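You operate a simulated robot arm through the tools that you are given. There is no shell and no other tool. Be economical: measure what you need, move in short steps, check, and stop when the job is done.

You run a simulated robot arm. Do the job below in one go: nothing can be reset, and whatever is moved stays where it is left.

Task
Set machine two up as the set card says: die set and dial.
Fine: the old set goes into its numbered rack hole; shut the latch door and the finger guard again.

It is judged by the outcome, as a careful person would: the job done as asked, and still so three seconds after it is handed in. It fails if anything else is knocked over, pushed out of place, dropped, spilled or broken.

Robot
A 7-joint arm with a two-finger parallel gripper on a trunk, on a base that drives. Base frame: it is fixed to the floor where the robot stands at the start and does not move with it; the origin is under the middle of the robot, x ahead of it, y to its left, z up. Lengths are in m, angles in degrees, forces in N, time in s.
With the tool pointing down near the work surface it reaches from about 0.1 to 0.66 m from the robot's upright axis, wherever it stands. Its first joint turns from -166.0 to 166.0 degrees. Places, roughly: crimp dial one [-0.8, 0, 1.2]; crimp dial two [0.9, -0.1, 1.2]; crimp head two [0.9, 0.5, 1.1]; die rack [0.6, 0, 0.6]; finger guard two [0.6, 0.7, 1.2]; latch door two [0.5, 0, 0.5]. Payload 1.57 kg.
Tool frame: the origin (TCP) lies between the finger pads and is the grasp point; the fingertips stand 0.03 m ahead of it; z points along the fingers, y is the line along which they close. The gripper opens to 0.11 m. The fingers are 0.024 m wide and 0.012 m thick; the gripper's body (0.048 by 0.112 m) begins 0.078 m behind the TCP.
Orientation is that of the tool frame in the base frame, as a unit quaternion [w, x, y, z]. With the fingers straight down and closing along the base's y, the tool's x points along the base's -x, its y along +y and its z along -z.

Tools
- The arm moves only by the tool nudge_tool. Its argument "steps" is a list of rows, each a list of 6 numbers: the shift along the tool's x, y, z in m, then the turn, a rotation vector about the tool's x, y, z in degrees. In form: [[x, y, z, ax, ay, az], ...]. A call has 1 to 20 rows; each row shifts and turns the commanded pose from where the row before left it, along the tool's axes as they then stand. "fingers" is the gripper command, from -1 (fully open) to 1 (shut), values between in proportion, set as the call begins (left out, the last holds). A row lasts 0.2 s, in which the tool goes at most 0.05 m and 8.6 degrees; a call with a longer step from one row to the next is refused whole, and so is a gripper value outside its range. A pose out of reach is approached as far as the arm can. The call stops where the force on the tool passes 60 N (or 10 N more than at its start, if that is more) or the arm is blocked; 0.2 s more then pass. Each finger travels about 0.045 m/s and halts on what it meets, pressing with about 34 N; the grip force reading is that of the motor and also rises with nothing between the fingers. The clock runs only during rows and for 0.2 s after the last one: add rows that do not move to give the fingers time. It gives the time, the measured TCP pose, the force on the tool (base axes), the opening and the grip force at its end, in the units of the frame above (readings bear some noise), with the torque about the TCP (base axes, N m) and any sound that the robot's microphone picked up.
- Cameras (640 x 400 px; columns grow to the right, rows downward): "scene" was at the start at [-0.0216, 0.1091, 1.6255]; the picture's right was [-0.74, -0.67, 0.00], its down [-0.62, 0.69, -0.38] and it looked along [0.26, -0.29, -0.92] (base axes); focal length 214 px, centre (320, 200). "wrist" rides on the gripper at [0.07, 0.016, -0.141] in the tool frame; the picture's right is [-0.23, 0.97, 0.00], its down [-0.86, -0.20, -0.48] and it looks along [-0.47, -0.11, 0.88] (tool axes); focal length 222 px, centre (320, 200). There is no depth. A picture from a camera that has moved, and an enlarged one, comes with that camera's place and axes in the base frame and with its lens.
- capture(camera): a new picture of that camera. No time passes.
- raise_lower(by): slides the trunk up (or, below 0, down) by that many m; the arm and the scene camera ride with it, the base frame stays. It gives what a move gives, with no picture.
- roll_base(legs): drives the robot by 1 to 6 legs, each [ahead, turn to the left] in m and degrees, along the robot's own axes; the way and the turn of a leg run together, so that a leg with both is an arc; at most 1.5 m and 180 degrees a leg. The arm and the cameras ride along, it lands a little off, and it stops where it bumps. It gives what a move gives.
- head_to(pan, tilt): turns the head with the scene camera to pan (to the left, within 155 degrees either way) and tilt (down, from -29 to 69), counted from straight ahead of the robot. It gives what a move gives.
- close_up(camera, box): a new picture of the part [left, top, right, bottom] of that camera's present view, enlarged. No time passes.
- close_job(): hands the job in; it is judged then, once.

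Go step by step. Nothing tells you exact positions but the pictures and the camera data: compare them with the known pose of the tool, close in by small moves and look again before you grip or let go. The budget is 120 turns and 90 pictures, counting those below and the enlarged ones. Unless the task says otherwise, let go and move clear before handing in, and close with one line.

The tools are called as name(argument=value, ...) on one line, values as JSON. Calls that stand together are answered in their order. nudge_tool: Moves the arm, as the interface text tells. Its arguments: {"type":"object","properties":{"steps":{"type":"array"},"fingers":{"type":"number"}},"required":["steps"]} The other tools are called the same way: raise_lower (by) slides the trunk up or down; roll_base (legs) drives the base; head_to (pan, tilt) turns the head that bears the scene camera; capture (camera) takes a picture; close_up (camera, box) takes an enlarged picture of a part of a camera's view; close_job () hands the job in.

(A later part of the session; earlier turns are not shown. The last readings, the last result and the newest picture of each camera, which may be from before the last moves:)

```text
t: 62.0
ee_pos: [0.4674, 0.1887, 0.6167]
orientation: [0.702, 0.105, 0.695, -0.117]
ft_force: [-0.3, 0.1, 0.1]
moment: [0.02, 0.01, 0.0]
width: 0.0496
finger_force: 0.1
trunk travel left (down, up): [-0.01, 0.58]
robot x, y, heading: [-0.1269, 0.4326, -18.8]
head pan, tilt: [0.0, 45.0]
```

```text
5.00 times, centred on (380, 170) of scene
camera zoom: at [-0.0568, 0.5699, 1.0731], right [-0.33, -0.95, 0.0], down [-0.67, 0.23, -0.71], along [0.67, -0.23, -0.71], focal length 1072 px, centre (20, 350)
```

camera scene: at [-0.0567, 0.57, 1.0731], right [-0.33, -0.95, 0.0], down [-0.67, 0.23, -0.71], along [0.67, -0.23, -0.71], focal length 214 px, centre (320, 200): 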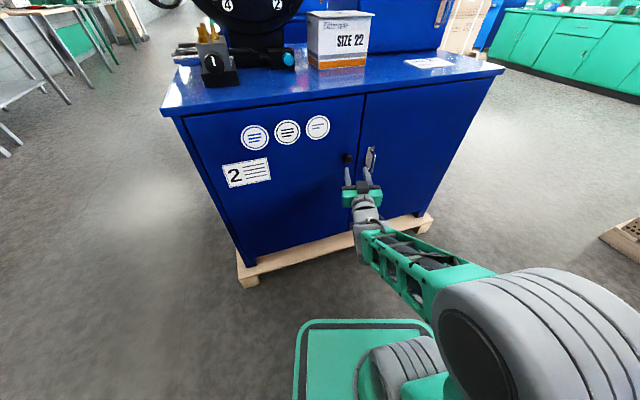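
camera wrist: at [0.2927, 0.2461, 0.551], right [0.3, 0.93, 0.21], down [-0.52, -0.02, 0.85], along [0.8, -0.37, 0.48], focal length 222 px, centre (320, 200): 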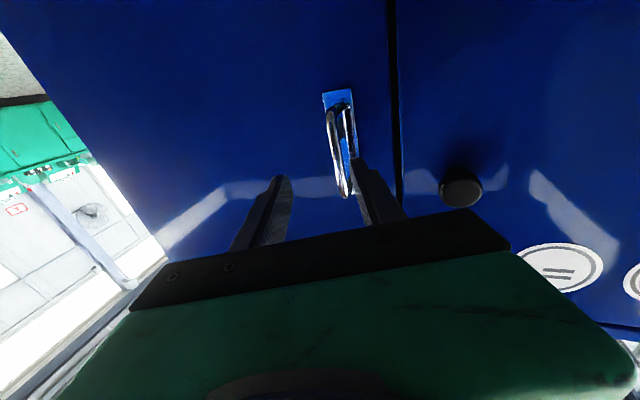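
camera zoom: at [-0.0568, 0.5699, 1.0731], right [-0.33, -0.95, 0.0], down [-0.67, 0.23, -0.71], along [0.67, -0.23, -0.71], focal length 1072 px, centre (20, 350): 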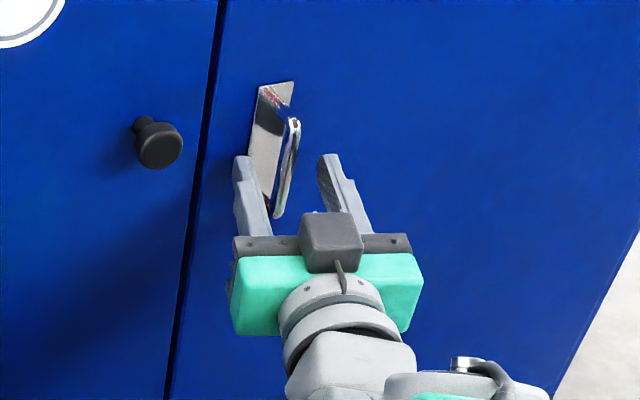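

The bar is between the fingers; I close and then pull gently back along an arc.

nudge_tool(steps=[[0, 0, 0, 0, 0, 0], [0, 0, 0, 0, 0, 0], [0, 0, 0, 0, 0, 0], [0, 0, 0, 0, 0, 0]], fingers=1)

nudge_tool(steps=[[0, 0, -0.006, 0, 0, 0], [0, 0, -0.008, 0, 0, 0], [0, 0, -0.008, 0, 0, 0]])

close_up(camera="scene", box=[290, 80, 450, 220])

```text
t: 63.0
ee_pos: [0.4668, 0.1914, 0.6168]
orientation: [0.702, 0.104, 0.695, -0.116]
ft_force: [0.7, 8.2, 0.8]
moment: [0.62, -0.23, 0.1]
width: 0.0101
finger_force: 28.1
trunk travel left (down, up): [-0.01, 0.58]
robot x, y, heading: [-0.1235, 0.4355, -18.8]
head pan, tilt: [0.0, 45.0]
```

```text
t: 63.8
ee_pos: [0.4441, 0.1884, 0.6153]
orientation: [0.701, 0.108, 0.694, -0.124]
ft_force: [8.8, -52.2, 0.1]
moment: [0.82, 0.34, -0.59]
width: 0.0098
finger_force: 28.1
trunk travel left (down, up): [-0.01, 0.58]
robot x, y, heading: [-0.1265, 0.4341, -19.4]
head pan, tilt: [0.0, 45.0]
```

```text
2.86 times, centred on (370, 150) of scene
camera zoom: at [-0.0549, 0.5665, 1.0734], right [-0.33, -0.94, 0.0], down [-0.67, 0.24, -0.71], along [0.67, -0.23, -0.71], focal length 613 px, centre (177, 343)
```

zoom: 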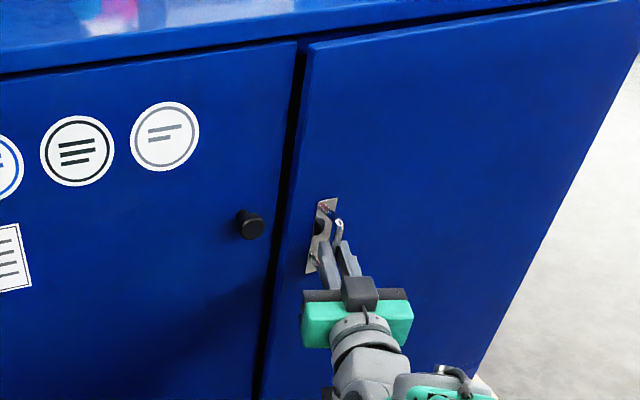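

The door came open slightly with no lock. I follow its arc further, hinge at about (0.51, -0.27).

nudge_tool(steps=[[0, -0.0107, -0.0145, 0, 0, 0], [0, -0.0107, -0.0148, 0, 0, 0], [0, -0.0107, -0.0153, 0, 0, 0], [0, -0.0129, -0.0156, 0, 0, 0], [0, -0.0129, -0.0156, 0, 0, 0], [0, -0.0129, -0.0156, 0, 0, 0], [0, -0.0129, -0.0156, 0, 0, 0]])

capture(camera="scene")

```text
t: 65.4
ee_pos: [0.3167, 0.1525, 0.6157]
orientation: [0.702, 0.105, 0.695, -0.117]
ft_force: [-15.8, 34.2, 7.5]
moment: [0.33, -0.27, 0.44]
width: 0.0099
finger_force: 28.0
trunk travel left (down, up): [-0.01, 0.58]
robot x, y, heading: [-0.1276, 0.4335, -18.9]
head pan, tilt: [0.0, 45.0]
```

```text
50 pictures are left
camera scene: at [-0.0584, 0.5719, 1.0728], right [-0.32, -0.95, 0.0], down [-0.67, 0.23, -0.71], along [0.67, -0.23, -0.71], focal length 214 px, centre (320, 200)
```

scene: 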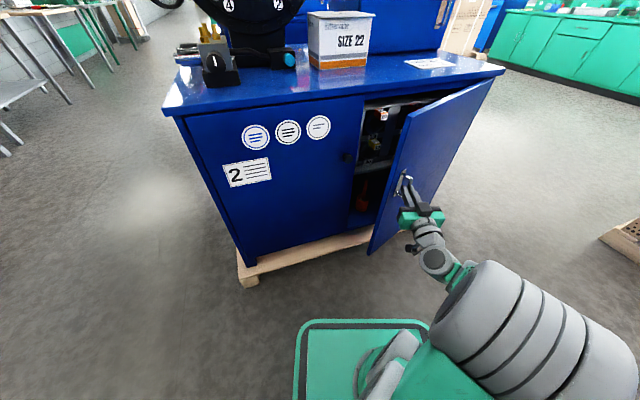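

nudge_tool(steps=[[0, -0.013, -0.0138, 0, 0, 0], [0, -0.0145, -0.0134, 0, 0, 0], [0, -0.0148, -0.0134, 0, 0, 0], [0, -0.0148, -0.0134, 0, 0, 0], [0, -0.0163, -0.0104, 0, 0, 0], [0, -0.0163, -0.0104, 0, 0, 0]])

```text
t: 66.8
ee_pos: [0.2187, 0.0866, 0.6151]
orientation: [0.701, 0.104, 0.695, -0.118]
ft_force: [2.7, -2.7, -10.8]
moment: [0.29, -0.1, -0.11]
width: 0.0097
finger_force: 28.2
trunk travel left (down, up): [-0.01, 0.58]
robot x, y, heading: [-0.1259, 0.4338, -19.2]
head pan, tilt: [0.0, 45.0]
```

nudge_tool(steps=[[0, -0.0165, -0.01, 0, 0, 0], [0, -0.017, -0.009, 0, 0, 0], [0, -0.018, -0.008, 0, 0, 0], [0, -0.0187, -0.0073, 0, 0, 0], [0, -0.0187, -0.0073, 0, 0, 0], [0, -0.019, -0.006, 0, 0, 0], [0, -0.019, -0.005, 0, 0, 0]])

capture(camera="scene")

```text
t: 68.4
ee_pos: [0.1781, -0.0036, 0.6159]
orientation: [0.704, 0.102, 0.692, -0.123]
ft_force: [-34.8, 21.0, 43.6]
moment: [1.38, -0.02, -1.52]
width: 0.0098
finger_force: 28.7
out of reach, approached as far as the arm can: row 3, 4, 5, 6, 7
trunk travel left (down, up): [-0.01, 0.58]
robot x, y, heading: [-0.1281, 0.4331, -19.2]
head pan, tilt: [0.0, 45.0]
```

```text
49 pictures are left
camera scene: at [-0.0595, 0.5727, 1.0736], right [-0.33, -0.95, 0.0], down [-0.67, 0.23, -0.71], along [0.67, -0.23, -0.7], focal length 214 px, centre (320, 200)
```

scene: 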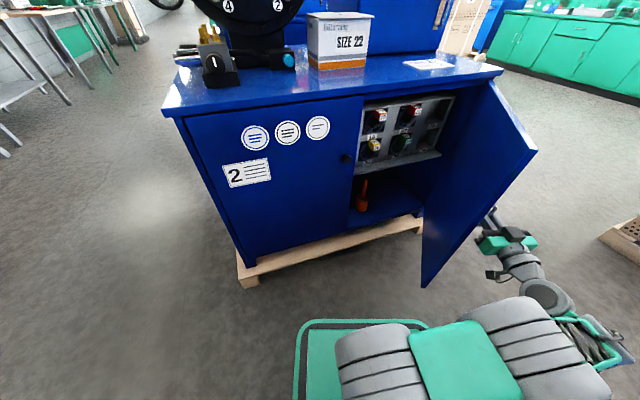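

The door is open about 55°, and the rack is visible inside. I let go and back the base straight away from the handle.

nudge_tool(steps=[[0, 0, 0, 0, 0, 0], [0, 0, 0, 0, 0, 0], [0, 0, 0, 0, 0, 0], [0, 0, 0, 0, 0, 0]], fingers=0)

roll_base(legs=[[-0.08, 0]])

close_up(camera="scene", box=[330, 80, 560, 300])

```text
t: 69.4
ee_pos: [0.1789, -0.0071, 0.616]
orientation: [0.704, 0.106, 0.69, -0.127]
ft_force: [20.8, -30.4, 58.8]
moment: [2.18, -1.64, -5.08]
width: 0.0343
finger_force: 0.0
trunk travel left (down, up): [-0.01, 0.58]
robot x, y, heading: [-0.1265, 0.4342, -18.8]
head pan, tilt: [0.0, 45.0]
```

```text
t: 70.1
ee_pos: [0.1775, -0.006, 0.6152]
orientation: [0.704, 0.107, 0.691, -0.127]
ft_force: [-1.3, 0.9, -2.6]
moment: [-0.07, -0.02, 0.02]
width: 0.0559
finger_force: 0.8
trunk travel left (down, up): [-0.01, 0.58]
robot x, y, heading: [-0.1297, 0.441, -19.2]
head pan, tilt: [0.0, 45.0]
stopped in leg 1: the force on the tool passed its limit at 91 N (the readings are from after the stop); the commanded pose is now the measured one
```

```text
1.82 times, centred on (445, 190) of scene
camera zoom: at [-0.059, 0.5706, 1.0728], right [-0.32, -0.95, 0.0], down [-0.67, 0.23, -0.71], along [0.67, -0.23, -0.71], focal length 390 px, centre (93, 218)
```

zoom: 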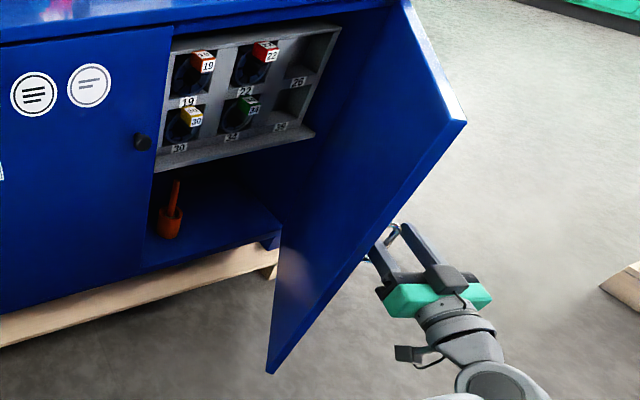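

roll_base(legs=[[-0.07, 0]])

capture(camera="scene")

```text
t: 71.3
ee_pos: [0.113, 0.016, 0.6158]
orientation: [0.704, 0.107, 0.691, -0.128]
ft_force: [-0.4, -0.8, -0.1]
moment: [0.0, 0.0, 0.0]
width: 0.0551
finger_force: 0.1
trunk travel left (down, up): [-0.01, 0.58]
robot x, y, heading: [-0.1967, 0.458, -19.0]
head pan, tilt: [0.0, 45.0]
stopped in leg 1: the robot was blocked; the commanded pose is now the measured one
```

```text
47 pictures are left
camera scene: at [-0.1236, 0.593, 1.0731], right [-0.32, -0.95, 0.0], down [-0.67, 0.23, -0.71], along [0.67, -0.23, -0.71], focal length 214 px, centre (320, 200)
```

scene: 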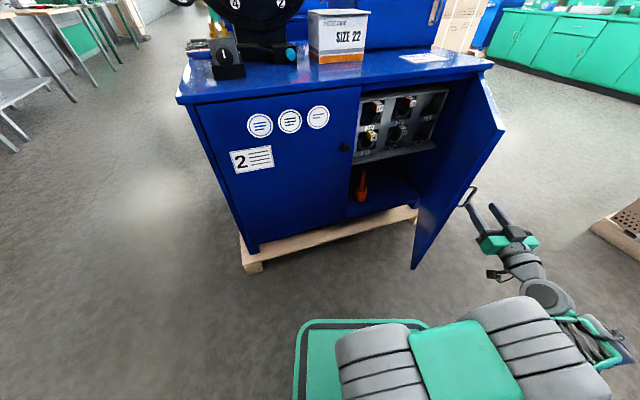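

The hand is free on the outer side of the door. I'll raise above the door top, swing the hand left of it, and look at the rack on the way.

raise_lower(by=0.4)

nudge_tool(steps=[[0, 0.03, 0.01, 0, 0, 0], [0, 0.03, 0.01, 0, 0, 0], [0, 0.03, 0.01, 0, 0, 0], [0, 0.03, 0.01, 0, 0, 0], [0, 0.03, 0.01, 0, 0, 0], [0, 0.03, 0.01, 0, 0, 0], [0, 0.03, 0.01, 0, 0, 0], [0, 0.03, 0.01, 0, 0, 0], [0, 0.03, 0.01, 0, 0, 0]])

capture(camera="scene")

```text
t: 75.2
ee_pos: [0.1128, 0.0161, 1.015]
orientation: [0.704, 0.106, 0.691, -0.126]
ft_force: [0.2, -0.2, 0.1]
moment: [-0.03, 0.02, -0.01]
width: 0.0551
finger_force: 0.1
trunk travel left (down, up): [-0.41, 0.18]
robot x, y, heading: [-0.1913, 0.4582, -18.7]
head pan, tilt: [0.0, 45.0]
```

```text
t: 77.2
ee_pos: [0.2855, 0.2428, 1.0102]
orientation: [0.704, 0.106, 0.691, -0.127]
ft_force: [-0.6, 0.6, 0.3]
moment: [0.01, 0.0, 0.0]
width: 0.0551
finger_force: 0.1
trunk travel left (down, up): [-0.41, 0.18]
robot x, y, heading: [-0.1935, 0.4564, -18.7]
head pan, tilt: [0.0, 45.0]
```

```text
46 pictures are left
camera scene: at [-0.1236, 0.5931, 1.4731], right [-0.32, -0.95, 0.0], down [-0.67, 0.23, -0.71], along [0.67, -0.23, -0.71], focal length 214 px, centre (320, 200)
```

scene: 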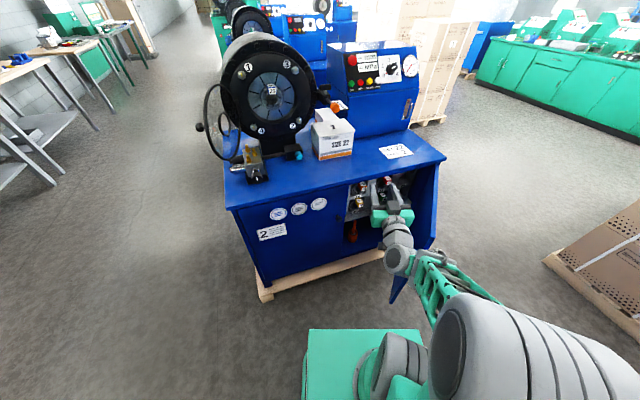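

Arm posture is good now. I reposition the base nearer the middle while raised, then lower on the inner side of the door to push it fully open.

roll_base(legs=[[0, -56], [0.16, 0], [0, 95]])

raise_lower(by=-0.39)

head_to(pan=-25, tilt=45)

capture(camera="scene")

```text
t: 77.9
ee_pos: [0.2845, 0.2394, 1.0096]
orientation: [0.704, 0.108, 0.691, -0.128]
ft_force: [0.4, 0.3, 0.0]
moment: [0.0, 0.02, -0.01]
width: 0.0553
finger_force: 0.0
trunk travel left (down, up): [-0.41, 0.18]
robot x, y, heading: [-0.1936, 0.4554, -19.1]
head pan, tilt: [0.0, 45.0]
stopped in leg 1: the robot was blocked; the commanded pose is now the measured one
```

```text
t: 81.7
ee_pos: [0.2854, 0.2368, 0.6203]
orientation: [0.704, 0.108, 0.69, -0.128]
ft_force: [-0.2, 0.2, 0.3]
moment: [-0.03, -0.01, -0.01]
width: 0.0549
finger_force: 0.0
trunk travel left (down, up): [-0.02, 0.57]
robot x, y, heading: [-0.1949, 0.4516, -19.1]
head pan, tilt: [0.0, 45.0]
```

```text
t: 82.6
ee_pos: [0.2857, 0.2399, 0.6208]
orientation: [0.704, 0.107, 0.691, -0.127]
ft_force: [-0.4, 0.0, 0.1]
moment: [-0.01, 0.01, 0.02]
width: 0.055
finger_force: 0.0
trunk travel left (down, up): [-0.02, 0.57]
robot x, y, heading: [-0.195, 0.4544, -19.1]
head pan, tilt: [-25.0, 45.0]
```

```text
45 pictures are left
camera scene: at [-0.141, 0.5627, 1.0831], right [-0.7, -0.72, 0.0], down [-0.51, 0.49, -0.71], along [0.51, -0.49, -0.71], focal length 214 px, centre (320, 200)
```

scene: 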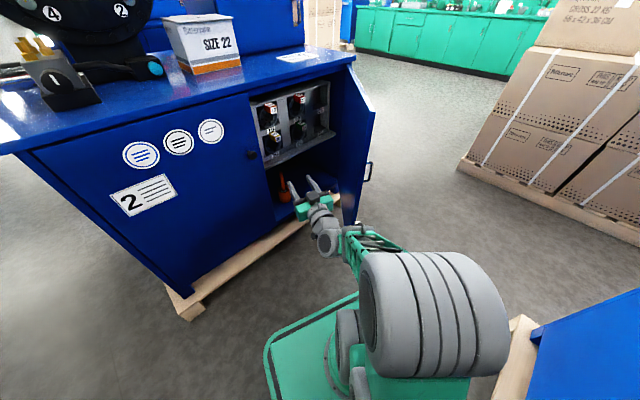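

The base had been touching machine one's pallet; the hand is already inside the door though. I drive forward off the pallet, then turn right, sweeping the door open.

roll_base(legs=[[0.09, 0], [0, -35]])

capture(camera="scene")

```text
t: 85.3
ee_pos: [0.163, -0.0236, 0.6201]
orientation: [0.634, 0.309, 0.627, -0.332]
ft_force: [-0.5, -1.0, 0.9]
moment: [0.03, -0.01, 0.01]
width: 0.0549
finger_force: 0.1
trunk travel left (down, up): [-0.02, 0.57]
robot x, y, heading: [-0.1076, 0.4228, -53.7]
head pan, tilt: [-25.0, 45.0]
```

```text
44 pictures are left
camera scene: at [-0.0029, 0.4841, 1.0831], right [-0.98, -0.2, 0.0], down [-0.14, 0.69, -0.71], along [0.14, -0.69, -0.71], focal length 214 px, centre (320, 200)
```

scene: 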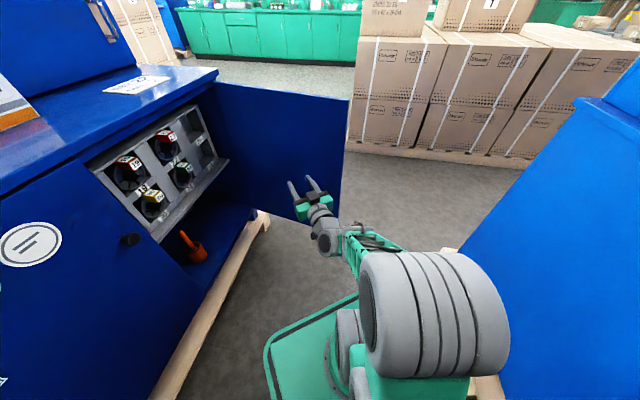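

The door stands about 80° open. I push it a bit further with the closed fingertips.

roll_base(legs=[[0.12, 0]])

nudge_tool(steps=[[0, 0, 0.03, 0, 0, 0], [0, 0, 0.03, 0, 0, 0], [0, 0, 0.03, 0, 0, 0], [0, 0, 0.03, 0, 0, 0], [0, -0.01, 0.02, 0, 0, 0]], fingers=1)

capture(camera="scene")

```text
t: 86.6
ee_pos: [0.2348, -0.1212, 0.6198]
orientation: [0.634, 0.308, 0.627, -0.333]
ft_force: [-0.1, -0.4, 0.2]
moment: [0.03, 0.01, -0.04]
width: 0.0552
finger_force: 0.2
trunk travel left (down, up): [-0.02, 0.57]
robot x, y, heading: [-0.0375, 0.3314, -53.4]
head pan, tilt: [-25.0, 45.0]
```

```text
t: 87.8
ee_pos: [0.309, -0.2391, 0.6239]
orientation: [0.634, 0.307, 0.627, -0.332]
ft_force: [-0.4, -0.2, 0.2]
moment: [0.01, 0.03, 0.04]
width: 0.0
finger_force: 21.5
trunk travel left (down, up): [-0.02, 0.57]
robot x, y, heading: [-0.0361, 0.3306, -53.5]
head pan, tilt: [-25.0, 45.0]
```

```text
43 pictures are left
camera scene: at [0.0681, 0.3877, 1.0831], right [-0.98, -0.2, 0.0], down [-0.14, 0.69, -0.71], along [0.14, -0.69, -0.71], focal length 214 px, centre (320, 200)
```

scene: 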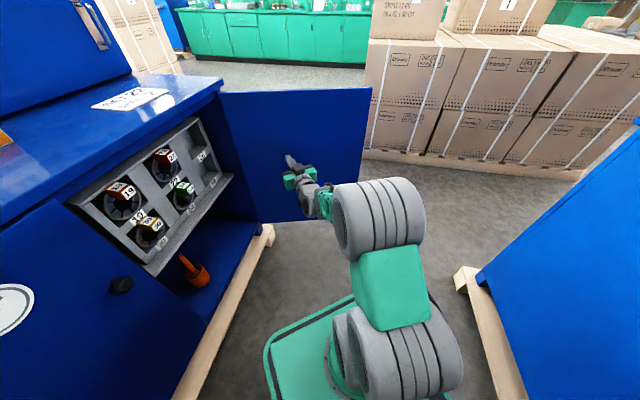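

The door is now past 90°. I look closely at the rack.

close_up(camera="scene", box=[60, 110, 260, 280])

```text
2.35 times, centred on (160, 195) of scene
camera zoom: at [0.0681, 0.3877, 1.0831], right [-0.98, -0.2, 0.0], down [-0.14, 0.69, -0.71], along [0.14, -0.69, -0.71], focal length 505 px, centre (696, 212)
```

zoom: 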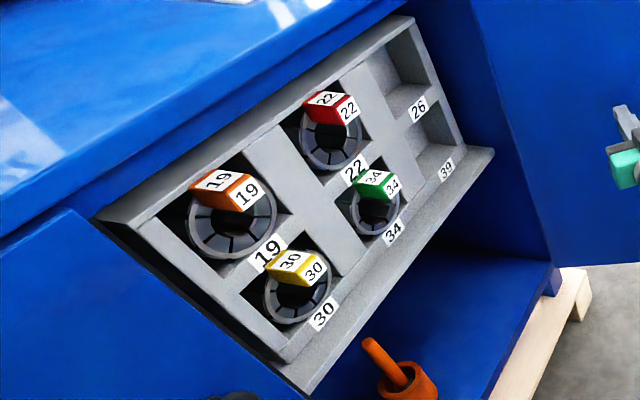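

Hole 26 is the top-right pocket, empty; set 22 (red) sits next to it. Now to the head: retract, raise, back off and face the head squarely.

nudge_tool(steps=[[0, 0, -0.03, 0, 0, 0], [0, 0, -0.03, 0, 0, 0], [0, 0, -0.03, 0, 0, 0], [0, 0, -0.03, 0, 0, 0]], fingers=0)

raise_lower(by=0.4)

raise_lower(by=0.15)

roll_base(legs=[[-0.15, 0], [0, 53.5]])

head_to(pan=10, tilt=30)

capture(camera="scene")

capture(camera="wrist")

```text
t: 88.8
ee_pos: [0.2386, -0.1428, 0.6195]
orientation: [0.633, 0.309, 0.627, -0.332]
ft_force: [-0.7, 0.4, 0.0]
moment: [-0.02, -0.01, -0.02]
width: 0.0549
finger_force: 0.0
trunk travel left (down, up): [-0.02, 0.57]
robot x, y, heading: [-0.0347, 0.3315, -53.8]
head pan, tilt: [-25.0, 45.0]
```

```text
t: 92.6
ee_pos: [0.2393, -0.1436, 1.0202]
orientation: [0.634, 0.307, 0.627, -0.332]
ft_force: [0.6, 0.2, -0.2]
moment: [-0.01, 0.01, -0.01]
width: 0.0548
finger_force: 0.1
trunk travel left (down, up): [-0.42, 0.17]
robot x, y, heading: [-0.0369, 0.3311, -53.8]
head pan, tilt: [-25.0, 45.0]
```

```text
t: 94.3
ee_pos: [0.239, -0.1427, 1.1716]
orientation: [0.634, 0.308, 0.627, -0.332]
ft_force: [0.8, 0.3, 0.7]
moment: [0.05, 0.04, -0.01]
width: 0.0549
finger_force: 0.1
trunk travel left (down, up): [-0.57, 0.02]
robot x, y, heading: [-0.036, 0.3297, -53.4]
head pan, tilt: [-25.0, 45.0]
```

```text
t: 98.1
ee_pos: [0.4153, 0.3891, 1.1705]
orientation: [0.715, -0.005, 0.699, -0.013]
ft_force: [0.6, 0.6, 0.1]
moment: [-0.02, -0.01, 0.0]
width: 0.055
finger_force: 0.0
trunk travel left (down, up): [-0.57, 0.02]
robot x, y, heading: [-0.1258, 0.4525, -0.5]
head pan, tilt: [-25.0, 45.0]
```

```text
t: 99.1
ee_pos: [0.4156, 0.3886, 1.1709]
orientation: [0.715, -0.005, 0.699, -0.013]
ft_force: [0.4, -0.2, -0.4]
moment: [-0.01, 0.0, -0.03]
width: 0.0549
finger_force: 0.0
trunk travel left (down, up): [-0.57, 0.02]
robot x, y, heading: [-0.1271, 0.4538, -0.3]
head pan, tilt: [10.0, 30.0]
```

```text
41 pictures are left
camera scene: at [-0.096, 0.6197, 1.6557], right [0.16, -0.99, 0.0], down [-0.49, -0.08, -0.87], along [0.85, 0.14, -0.5], focal length 214 px, centre (320, 200)
```

scene: 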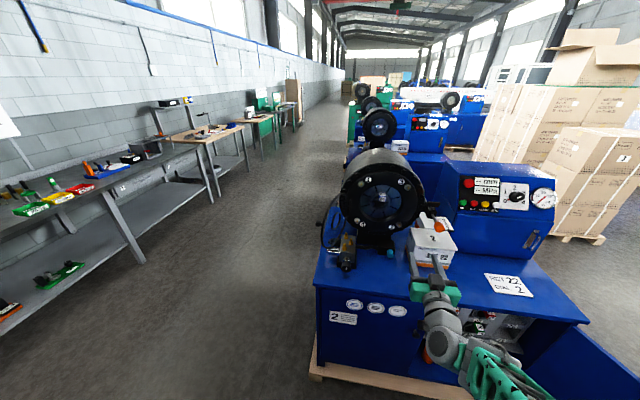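

```text
40 pictures are left
camera wrist: at [0.2758, 0.4053, 1.0976], right [0.01, 0.98, 0.2], down [-0.5, -0.17, 0.85], along [0.87, -0.11, 0.49], focal length 222 px, centre (320, 200)
```

wrist: 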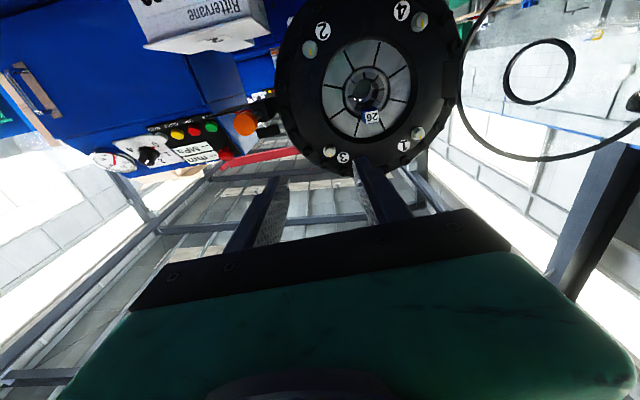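

close_up(camera="wrist", box=[310, 40, 430, 160])

close_up(camera="scene", box=[320, 140, 440, 280])

```text
3.33 times, centred on (370, 100) of wrist
camera zoom: at [0.2758, 0.4053, 1.0976], right [0.01, 0.98, 0.2], down [-0.5, -0.17, 0.85], along [0.87, -0.11, 0.49], focal length 740 px, centre (153, 533)
```

zoom: 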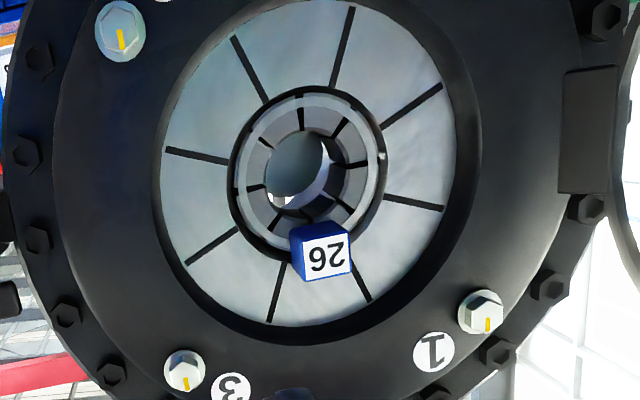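

```text
2.86 times, centred on (380, 210) of scene
camera zoom: at [-0.096, 0.6197, 1.6557], right [0.16, -0.99, 0.0], down [-0.49, -0.08, -0.87], along [0.85, 0.14, -0.5], focal length 613 px, centre (149, 171)
```

zoom: 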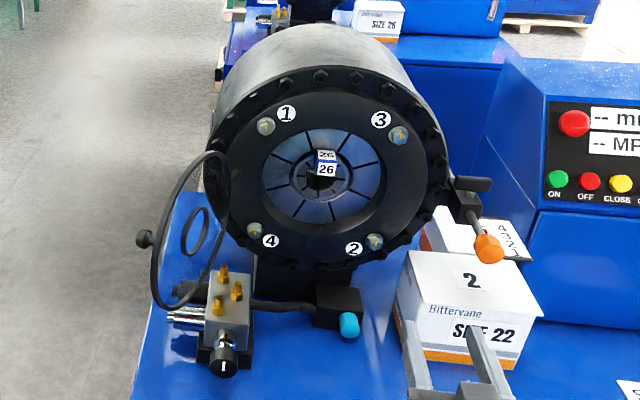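

The tab of set 26 works out at (0.736, 0.484, 1.193), about 28 mm wide. I level the tool, line up laterally and drive in.

nudge_tool(steps=[[-0.006, 0.03, 0, -0.3, 0.7, 0.7], [-0.008, 0.032, 0, -0.3, 0.6, 0.7], [-0.008, 0.033, 0, 0, 0, 0]])

roll_base(legs=[[0.22, 0]])

capture(camera="wrist")

close_up(camera="scene", box=[320, 140, 500, 320])

```text
t: 99.9
ee_pos: [0.4161, 0.483, 1.1915]
orientation: [0.707, 0.0, 0.707, 0.0]
ft_force: [0.1, -0.3, -0.3]
moment: [0.05, 0.05, 0.01]
width: 0.0549
finger_force: 0.1
trunk travel left (down, up): [-0.57, 0.02]
robot x, y, heading: [-0.1243, 0.4521, -0.7]
head pan, tilt: [10.0, 30.0]
```

```text
t: 101.6
ee_pos: [0.637, 0.4808, 1.1917]
orientation: [0.707, 0.001, 0.707, -0.002]
ft_force: [-0.6, -0.2, 0.2]
moment: [-0.01, -0.01, 0.02]
width: 0.0551
finger_force: 0.0
trunk travel left (down, up): [-0.57, 0.02]
robot x, y, heading: [0.0926, 0.4525, -0.7]
head pan, tilt: [10.0, 30.0]
```

```text
37 pictures are left
camera wrist: at [0.4947, 0.4977, 1.1215], right [0.0, 0.97, 0.23], down [-0.48, -0.2, 0.86], along [0.88, -0.11, 0.47], focal length 222 px, centre (320, 200)
```

wrist: 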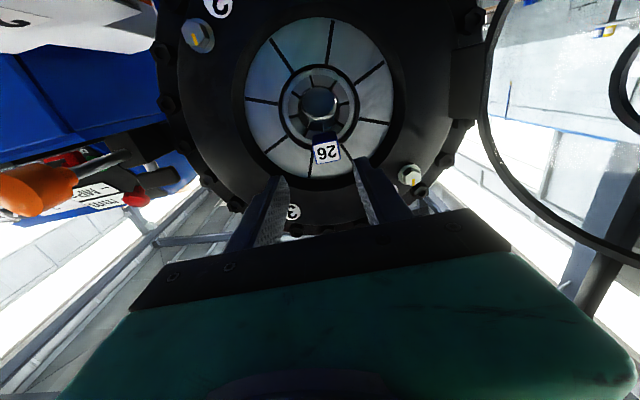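

```text
2.22 times, centred on (410, 230) of scene
camera zoom: at [0.1248, 0.6172, 1.6557], right [0.16, -0.99, 0.0], down [-0.49, -0.08, -0.87], along [0.85, 0.14, -0.5], focal length 477 px, centre (120, 133)
```

zoom: 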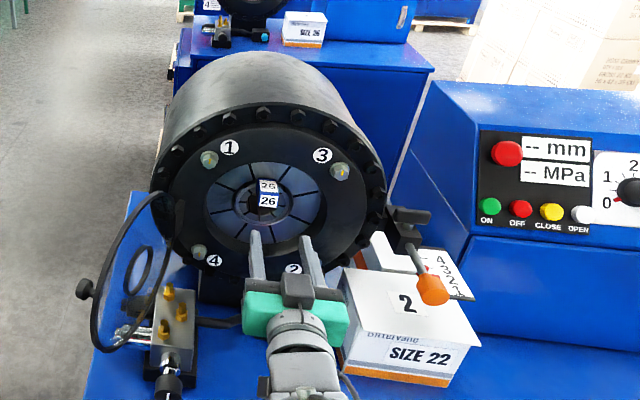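

nudge_tool(steps=[[-0.002, 0.006, 0.02, 0, 0, 0], [0, 0, 0.025, 0, 0, 0], [0, 0, 0.025, 0, 0, 0], [0, 0, 0.02, 0, 0, 0], [0, 0, 0.015, 0, 0, 0]])

close_up(camera="wrist", box=[220, 80, 460, 240])

```text
t: 102.8
ee_pos: [0.7419, 0.4867, 1.1918]
orientation: [0.707, 0.001, 0.707, -0.002]
ft_force: [-0.5, -0.1, 0.1]
moment: [-0.01, 0.03, -0.01]
width: 0.0549
finger_force: 0.0
trunk travel left (down, up): [-0.57, 0.02]
robot x, y, heading: [0.0938, 0.453, -1.1]
head pan, tilt: [10.0, 30.0]
```

```text
2.50 times, centred on (340, 160) of wrist
camera zoom: at [0.5994, 0.5036, 1.1236], right [0.0, 0.97, 0.23], down [-0.48, -0.2, 0.86], along [0.88, -0.11, 0.47], focal length 555 px, centre (270, 300)
```

zoom: 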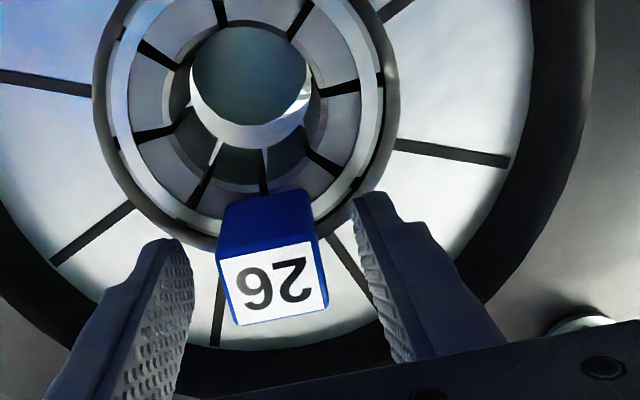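

Well lined up; close on the tab and draw straight out.

nudge_tool(steps=[[0, 0, 0.004, 0, 0, 0], [0, 0, 0, 0, 0, 0], [0, 0, 0, 0, 0, 0], [0, 0, 0, 0, 0, 0], [0, 0, 0, 0, 0, 0]], fingers=1)

nudge_tool(steps=[[0, 0, -0.01, 0, 0, 0], [0, 0, -0.01, 0, 0, 0], [0, 0, -0.01, 0, 0, 0], [0, 0, -0.01, 0, 0, 0], [0, 0, -0.01, 0, 0, 0], [0, 0, -0.01, 0, 0, 0], [0, 0, -0.015, 0, 0, 0], [0, 0, -0.02, 0, 0, 0], [0, 0, -0.02, 0, 0, 0]])

close_up(camera="wrist", box=[220, 40, 460, 240])

close_up(camera="scene", box=[340, 160, 460, 260])

```text
t: 104.0
ee_pos: [0.7464, 0.4873, 1.1925]
orientation: [0.707, 0.001, 0.707, -0.002]
ft_force: [3.2, 2.0, 0.1]
moment: [0.15, 0.08, 0.12]
width: 0.0297
finger_force: 34.0
trunk travel left (down, up): [-0.57, 0.02]
robot x, y, heading: [0.0946, 0.4512, -0.3]
head pan, tilt: [10.0, 30.0]
```

```text
t: 106.0
ee_pos: [0.6318, 0.4847, 1.1914]
orientation: [0.707, 0.002, 0.707, -0.002]
ft_force: [-0.6, -0.6, -0.4]
moment: [0.0, 0.87, -0.01]
width: 0.03
finger_force: 34.2
trunk travel left (down, up): [-0.57, 0.02]
robot x, y, heading: [0.0946, 0.4519, -0.6]
head pan, tilt: [10.0, 30.0]
```

```text
2.00 times, centred on (340, 140) of wrist
camera zoom: at [0.4889, 0.5028, 1.1232], right [0.0, 0.97, 0.23], down [-0.48, -0.2, 0.86], along [0.88, -0.11, 0.46], focal length 444 px, centre (280, 320)
```

zoom: 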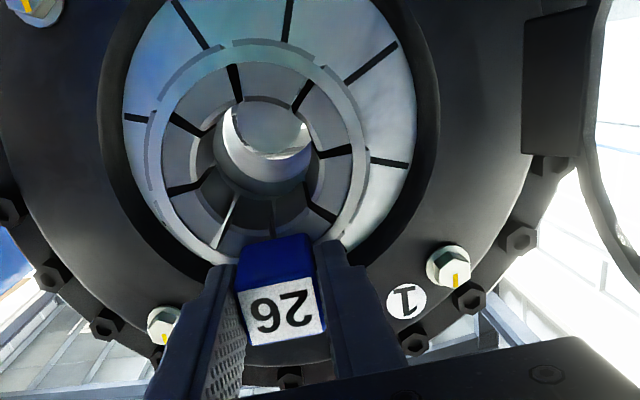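

```text
4.00 times, centred on (400, 210) of scene
camera zoom: at [0.125, 0.6172, 1.6557], right [0.16, -0.99, 0.0], down [-0.49, -0.08, -0.87], along [0.85, 0.14, -0.5], focal length 858 px, centre (0, 160)
```

zoom: 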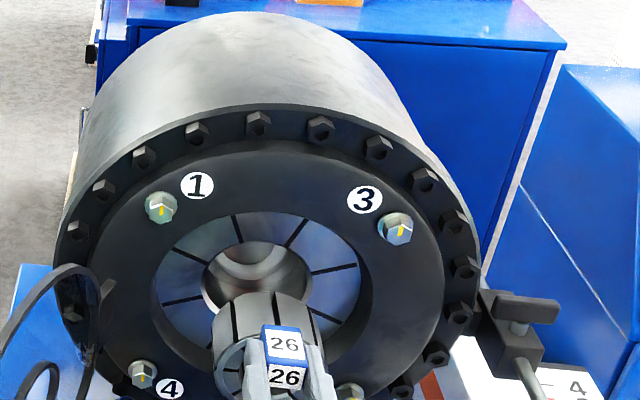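

Set 26 is out cleanly (seated TCP was (0.7464, 0.487, 1.1925)). I back away and drive round to face the rack, keeping the set high.

roll_base(legs=[[-0.2, 0], [0, -90], [0.4, 0], [0, 90]])

head_to(pan=-15, tilt=35)

capture(camera="scene")

```text
t: 117.4
ee_pos: [0.4273, 0.0967, 1.1927]
orientation: [0.707, -0.005, 0.707, 0.004]
ft_force: [0.6, -0.6, 0.8]
moment: [-0.02, 0.92, 0.01]
width: 0.0295
finger_force: 34.1
trunk travel left (down, up): [-0.57, 0.02]
robot x, y, heading: [-0.1122, 0.0504, 0.0]
head pan, tilt: [10.0, 30.0]
```

```text
t: 118.2
ee_pos: [0.426, 0.0956, 1.1913]
orientation: [0.706, -0.003, 0.708, 0.002]
ft_force: [-1.1, 0.6, 0.5]
moment: [-0.03, 0.92, 0.0]
width: 0.0298
finger_force: 34.3
trunk travel left (down, up): [-0.57, 0.02]
robot x, y, heading: [-0.1141, 0.0551, 0.2]
head pan, tilt: [-15.0, 35.0]
```

```text
32 pictures are left
camera scene: at [-0.0861, 0.1828, 1.6479], right [-0.26, -0.97, 0.0], down [-0.55, 0.15, -0.82], along [0.79, -0.21, -0.57], focal length 214 px, centre (320, 200)
```

scene: 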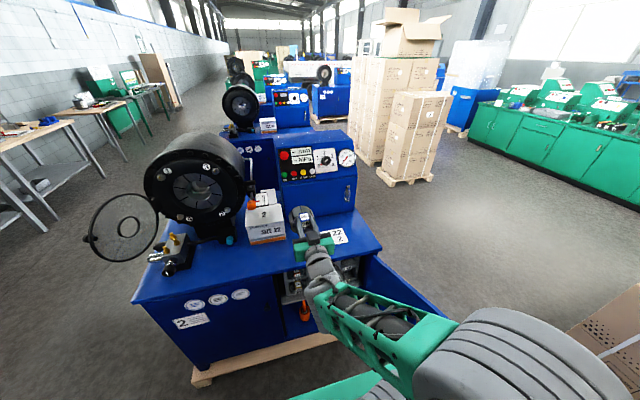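

I pull the set back from the table edge and lower to rack height.

nudge_tool(steps=[[0, 0, -0.025, 0, 0, 0], [0, 0, -0.025, 0, 0, 0]])

roll_base(legs=[[-0.07, 0]])

raise_lower(by=-0.4)

head_to(pan=-10, tilt=40)

capture(camera="scene")

capture(camera="wrist")

```text
t: 118.8
ee_pos: [0.3754, 0.0956, 1.1919]
orientation: [0.707, -0.003, 0.707, 0.004]
ft_force: [0.4, 0.1, -0.2]
moment: [-0.04, 0.92, 0.01]
width: 0.0296
finger_force: 33.6
trunk travel left (down, up): [-0.57, 0.02]
robot x, y, heading: [-0.1125, 0.0527, 0.0]
head pan, tilt: [-15.0, 35.0]
```

```text
t: 119.9
ee_pos: [0.3048, 0.0953, 1.192]
orientation: [0.707, -0.004, 0.708, 0.003]
ft_force: [0.4, -0.3, 0.5]
moment: [0.03, 0.89, -0.02]
width: 0.0297
finger_force: 33.9
trunk travel left (down, up): [-0.57, 0.02]
robot x, y, heading: [-0.1844, 0.0503, 0.1]
head pan, tilt: [-15.0, 35.0]
```

```text
t: 123.7
ee_pos: [0.3044, 0.0958, 0.7916]
orientation: [0.707, -0.004, 0.707, 0.004]
ft_force: [0.6, -0.3, -1.1]
moment: [-0.01, 0.9, -0.02]
width: 0.0302
finger_force: 34.2
trunk travel left (down, up): [-0.17, 0.42]
robot x, y, heading: [-0.1823, 0.0531, -0.2]
head pan, tilt: [-15.0, 35.0]
```

```text
t: 124.4
ee_pos: [0.3057, 0.095, 0.791]
orientation: [0.706, -0.004, 0.708, 0.003]
ft_force: [-0.6, 0.3, -0.4]
moment: [0.02, 0.89, 0.02]
width: 0.0296
finger_force: 33.9
trunk travel left (down, up): [-0.17, 0.42]
robot x, y, heading: [-0.1817, 0.0542, -0.1]
head pan, tilt: [-10.0, 40.0]
```

```text
31 pictures are left
camera scene: at [-0.1584, 0.1906, 1.2403], right [-0.17, -0.98, 0.0], down [-0.63, 0.11, -0.77], along [0.75, -0.13, -0.64], focal length 214 px, centre (320, 200)
```

scene: 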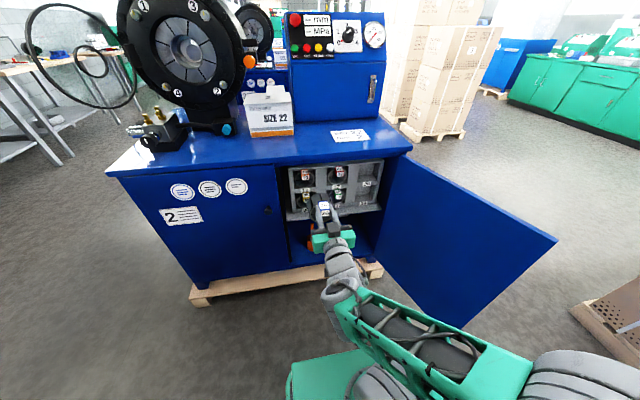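

```text
30 pictures are left
camera wrist: at [0.162, 0.111, 0.7226], right [-0.01, 0.97, 0.23], down [-0.47, -0.2, 0.86], along [0.88, -0.1, 0.46], focal length 222 px, centre (320, 200)
```

wrist: 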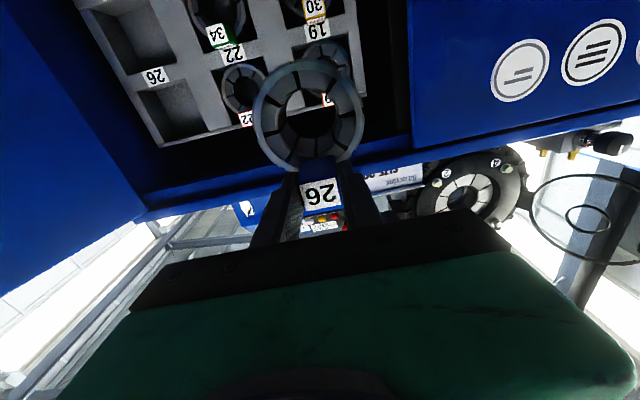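

close_up(camera="wrist", box=[70, 0, 370, 220])

close_up(camera="scene", box=[270, 140, 410, 250])

```text
1.82 times, centred on (220, 110) of wrist
camera zoom: at [0.162, 0.111, 0.7226], right [-0.01, 0.97, 0.23], down [-0.47, -0.2, 0.86], along [0.88, -0.1, 0.46], focal length 404 px, centre (502, 364)
```

zoom: 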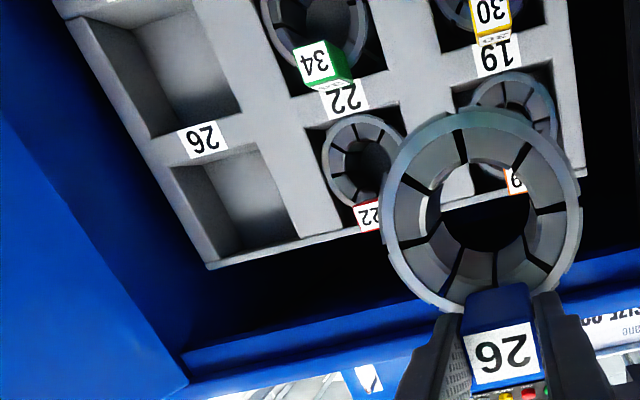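

```text
3.64 times, centred on (340, 195) of scene
camera zoom: at [-0.1584, 0.1906, 1.2403], right [-0.17, -0.98, 0.0], down [-0.63, 0.11, -0.77], along [0.75, -0.13, -0.64], focal length 780 px, centre (247, 218)
```

zoom: 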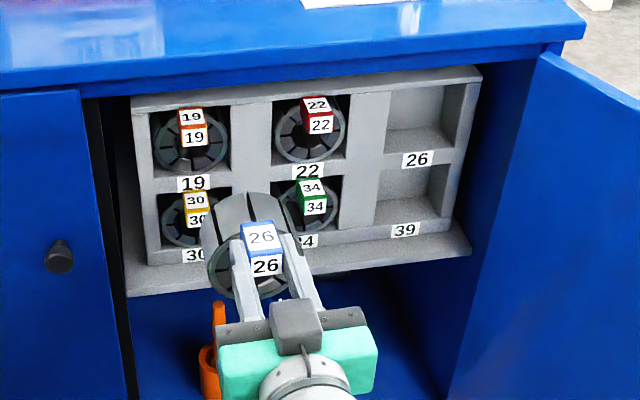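

Triangulated: rack face at x≈0.614; hole 26's opening centred y≈-0.167, z≈0.664–0.757; tab 22 sits at (0.567, -0.022, 0.749). All sets look the same diameter, so I aim TCP at y=-0.167, z≈0.753 and first line up outside.

nudge_tool(steps=[[0.0054, -0.0376, 0.008, 0, 0, 0], [0.0054, -0.0376, 0.008, 0, 0, 0], [0.0054, -0.0376, 0.008, 0, 0, 0], [0.0054, -0.0376, 0.008, 0, 0, 0], [0.0054, -0.0376, 0.008, 0, 0, 0], [0.0054, -0.0376, 0.008, 0, 0, 0], [0.0054, -0.0376, 0.008, 0, 0, 0]])

capture(camera="wrist")

```text
t: 126.0
ee_pos: [0.363, -0.1678, 0.7549]
orientation: [0.706, -0.003, 0.708, 0.003]
ft_force: [-0.1, 1.3, 0.5]
moment: [0.0, 0.91, -0.01]
width: 0.0297
finger_force: 34.1
trunk travel left (down, up): [-0.17, 0.42]
robot x, y, heading: [-0.1852, 0.0564, 0.1]
head pan, tilt: [-10.0, 40.0]
```

```text
27 pictures are left
camera wrist: at [0.2202, -0.1518, 0.6854], right [-0.01, 0.97, 0.23], down [-0.47, -0.2, 0.86], along [0.88, -0.1, 0.46], focal length 222 px, centre (320, 200)
```

wrist: 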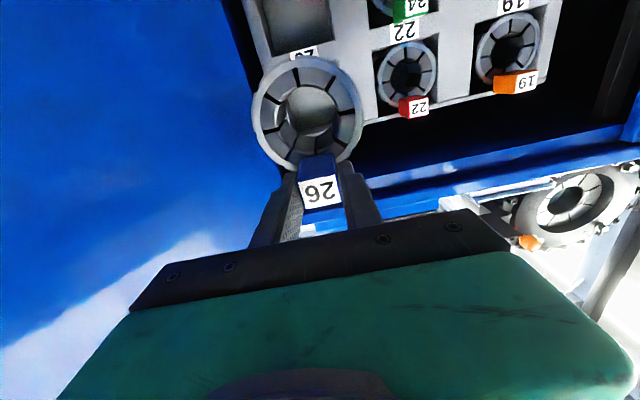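

nudge_tool(steps=[[0, 0, 0.03, 0, 0, 0], [0, 0, 0.03, 0, 0, 0], [0, 0, 0.03, 0, 0, 0], [0, 0, 0.025, 0, 0, 0]])

close_up(camera="wrist", box=[180, 0, 480, 220])

close_up(camera="scene", box=[280, 140, 420, 250])

```text
t: 127.0
ee_pos: [0.4789, -0.1665, 0.7523]
orientation: [0.705, -0.003, 0.709, 0.003]
ft_force: [-0.7, -0.1, 0.0]
moment: [0.0, 0.9, 0.0]
width: 0.0297
finger_force: 33.7
trunk travel left (down, up): [-0.17, 0.42]
robot x, y, heading: [-0.1829, 0.0544, -0.1]
head pan, tilt: [-10.0, 40.0]
```

```text
1.82 times, centred on (330, 110) of wrist
camera zoom: at [0.336, -0.1511, 0.684], right [-0.01, 0.97, 0.23], down [-0.47, -0.2, 0.86], along [0.88, -0.1, 0.46], focal length 404 px, centre (302, 364)
```

zoom: 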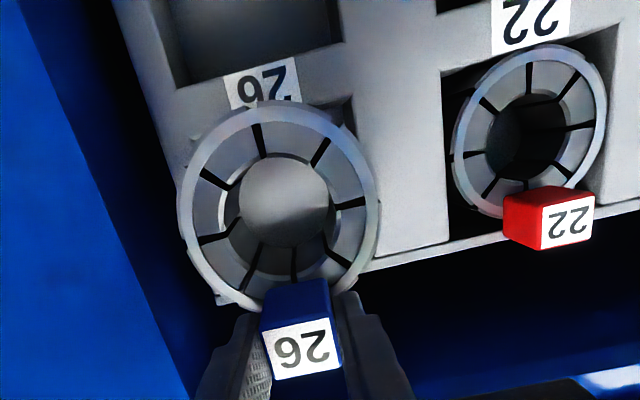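

```text
3.64 times, centred on (350, 195) of scene
camera zoom: at [-0.1583, 0.1901, 1.2403], right [-0.17, -0.98, 0.0], down [-0.63, 0.11, -0.77], along [0.75, -0.13, -0.64], focal length 780 px, centre (211, 218)
```

zoom: 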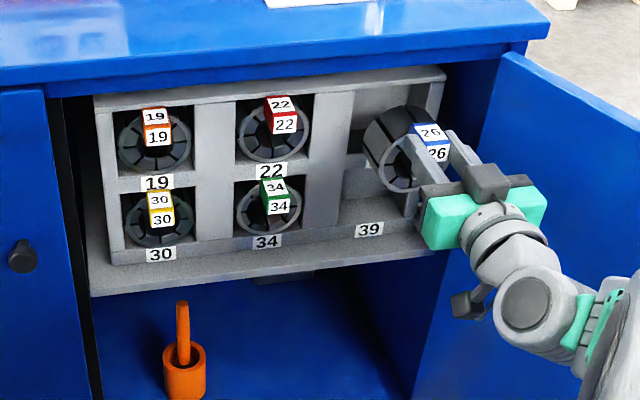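

Alignment with set 22's seat suggests y=-0.167, z≈0.756 for a slightly raised entry, and final TCP x≈0.562. I go in slowly, watching forces.

nudge_tool(steps=[[-0.004, -0.0005, 0, 0, -0.3, 0], [0, 0, 0.01, 0, 0, 0], [0, 0, 0.01, 0, 0, 0], [0, 0, 0.01, 0, 0, 0], [0, 0, 0.01, 0, 0, 0]])

close_up(camera="wrist", box=[180, 0, 480, 220])

```text
t: 128.2
ee_pos: [0.5194, -0.1667, 0.7573]
orientation: [0.707, -0.004, 0.707, 0.004]
ft_force: [0.1, -0.2, 0.8]
moment: [0.01, 0.92, -0.02]
width: 0.0298
finger_force: 33.9
trunk travel left (down, up): [-0.17, 0.42]
robot x, y, heading: [-0.1855, 0.05, 0.1]
head pan, tilt: [-10.0, 40.0]
```

```text
1.82 times, centred on (330, 110) of wrist
camera zoom: at [0.3762, -0.1509, 0.6877], right [-0.01, 0.97, 0.23], down [-0.48, -0.2, 0.85], along [0.88, -0.1, 0.47], focal length 404 px, centre (302, 364)
```

zoom: 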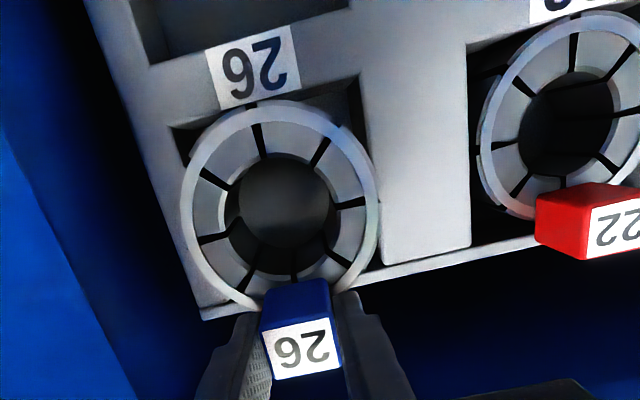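

nudge_tool(steps=[[0, 0, 0.01, 0, 0, 0], [0, 0, 0.01, 0, 0, 0], [0, 0, 0.01, 0, 0, 0], [0, 0, 0.008, 0, 0, 0]])

close_up(camera="wrist", box=[180, 0, 480, 220])

close_up(camera="scene", box=[300, 140, 420, 230])

```text
t: 129.2
ee_pos: [0.5567, -0.1654, 0.757]
orientation: [0.708, -0.004, 0.707, 0.004]
ft_force: [-0.4, -0.5, -0.7]
moment: [0.01, 0.89, 0.0]
width: 0.03
finger_force: 34.1
trunk travel left (down, up): [-0.17, 0.42]
robot x, y, heading: [-0.1821, 0.053, 0.3]
head pan, tilt: [-10.0, 40.0]
```

```text
1.82 times, centred on (330, 110) of wrist
camera zoom: at [0.4139, -0.1507, 0.6877], right [-0.01, 0.97, 0.23], down [-0.48, -0.2, 0.85], along [0.88, -0.1, 0.47], focal length 404 px, centre (302, 364)
```

zoom: 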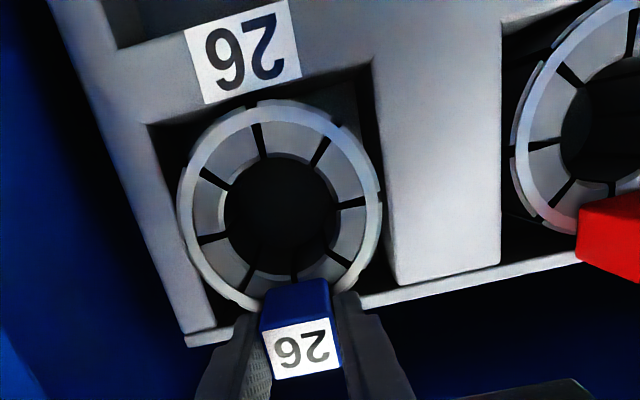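

```text
4.44 times, centred on (360, 185) of scene
camera zoom: at [-0.158, 0.1901, 1.2403], right [-0.17, -0.98, 0.0], down [-0.63, 0.11, -0.77], along [0.75, -0.13, -0.64], focal length 953 px, centre (142, 267)
```

zoom: 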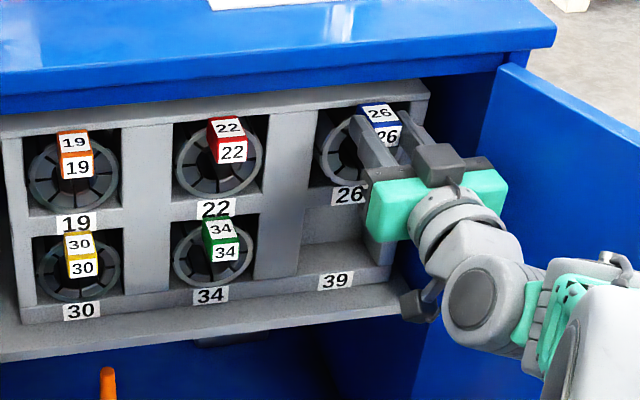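

Seat matches its neighbours. A touch further, lower to rest, then open and back straight out.

nudge_tool(steps=[[0, 0, 0.005, 0, 0, 0], [0.0015, 0, 0, 0, 0, 0], [0.0015, 0, 0, 0, 0, 0]])

nudge_tool(steps=[[0, 0, 0, 0, 0, 0], [0, 0, 0, 0, 0, 0], [0, 0, 0, 0, 0, 0]], fingers=0.1)

nudge_tool(steps=[[0, 0, -0.02, 0, 0, 0], [0, 0, -0.03, 0, 0, 0], [0, 0, -0.03, 0, 0, 0]])

close_up(camera="wrist", box=[180, 0, 480, 220])

```text
t: 130.0
ee_pos: [0.5613, -0.1667, 0.754]
orientation: [0.708, -0.003, 0.706, 0.003]
ft_force: [-0.3, 0.8, -0.2]
moment: [0.02, 0.86, 0.05]
width: 0.0299
finger_force: 33.5
trunk travel left (down, up): [-0.17, 0.42]
robot x, y, heading: [-0.1832, 0.0546, 0.2]
head pan, tilt: [-10.0, 40.0]
```

```text
t: 130.8
ee_pos: [0.5596, -0.1646, 0.7564]
orientation: [0.709, -0.004, 0.705, 0.003]
ft_force: [-0.2, -0.3, 0.5]
moment: [0.01, 0.01, -0.04]
width: 0.0496
finger_force: 0.1
trunk travel left (down, up): [-0.17, 0.42]
robot x, y, heading: [-0.185, 0.053, 0.2]
head pan, tilt: [-10.0, 40.0]
```

```text
t: 131.6
ee_pos: [0.4809, -0.1654, 0.7556]
orientation: [0.709, -0.003, 0.705, 0.002]
ft_force: [-0.4, -0.9, -0.2]
moment: [-0.01, -0.05, -0.03]
width: 0.0494
finger_force: 0.0
trunk travel left (down, up): [-0.17, 0.42]
robot x, y, heading: [-0.1849, 0.0488, -0.2]
head pan, tilt: [-10.0, 40.0]
```

```text
1.82 times, centred on (330, 110) of wrist
camera zoom: at [0.3386, -0.1513, 0.6855], right [-0.01, 0.97, 0.23], down [-0.48, -0.2, 0.85], along [0.88, -0.1, 0.47], focal length 404 px, centre (302, 364)
```

zoom: 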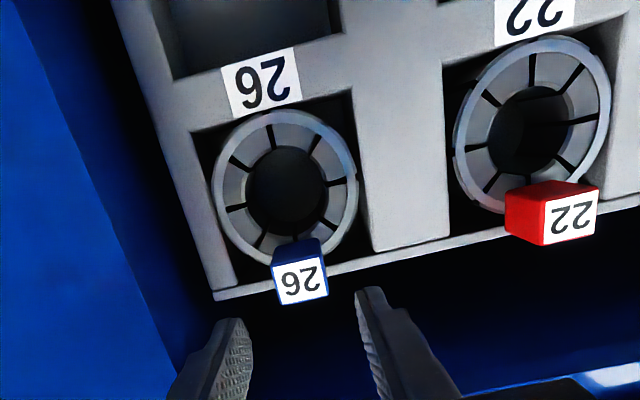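

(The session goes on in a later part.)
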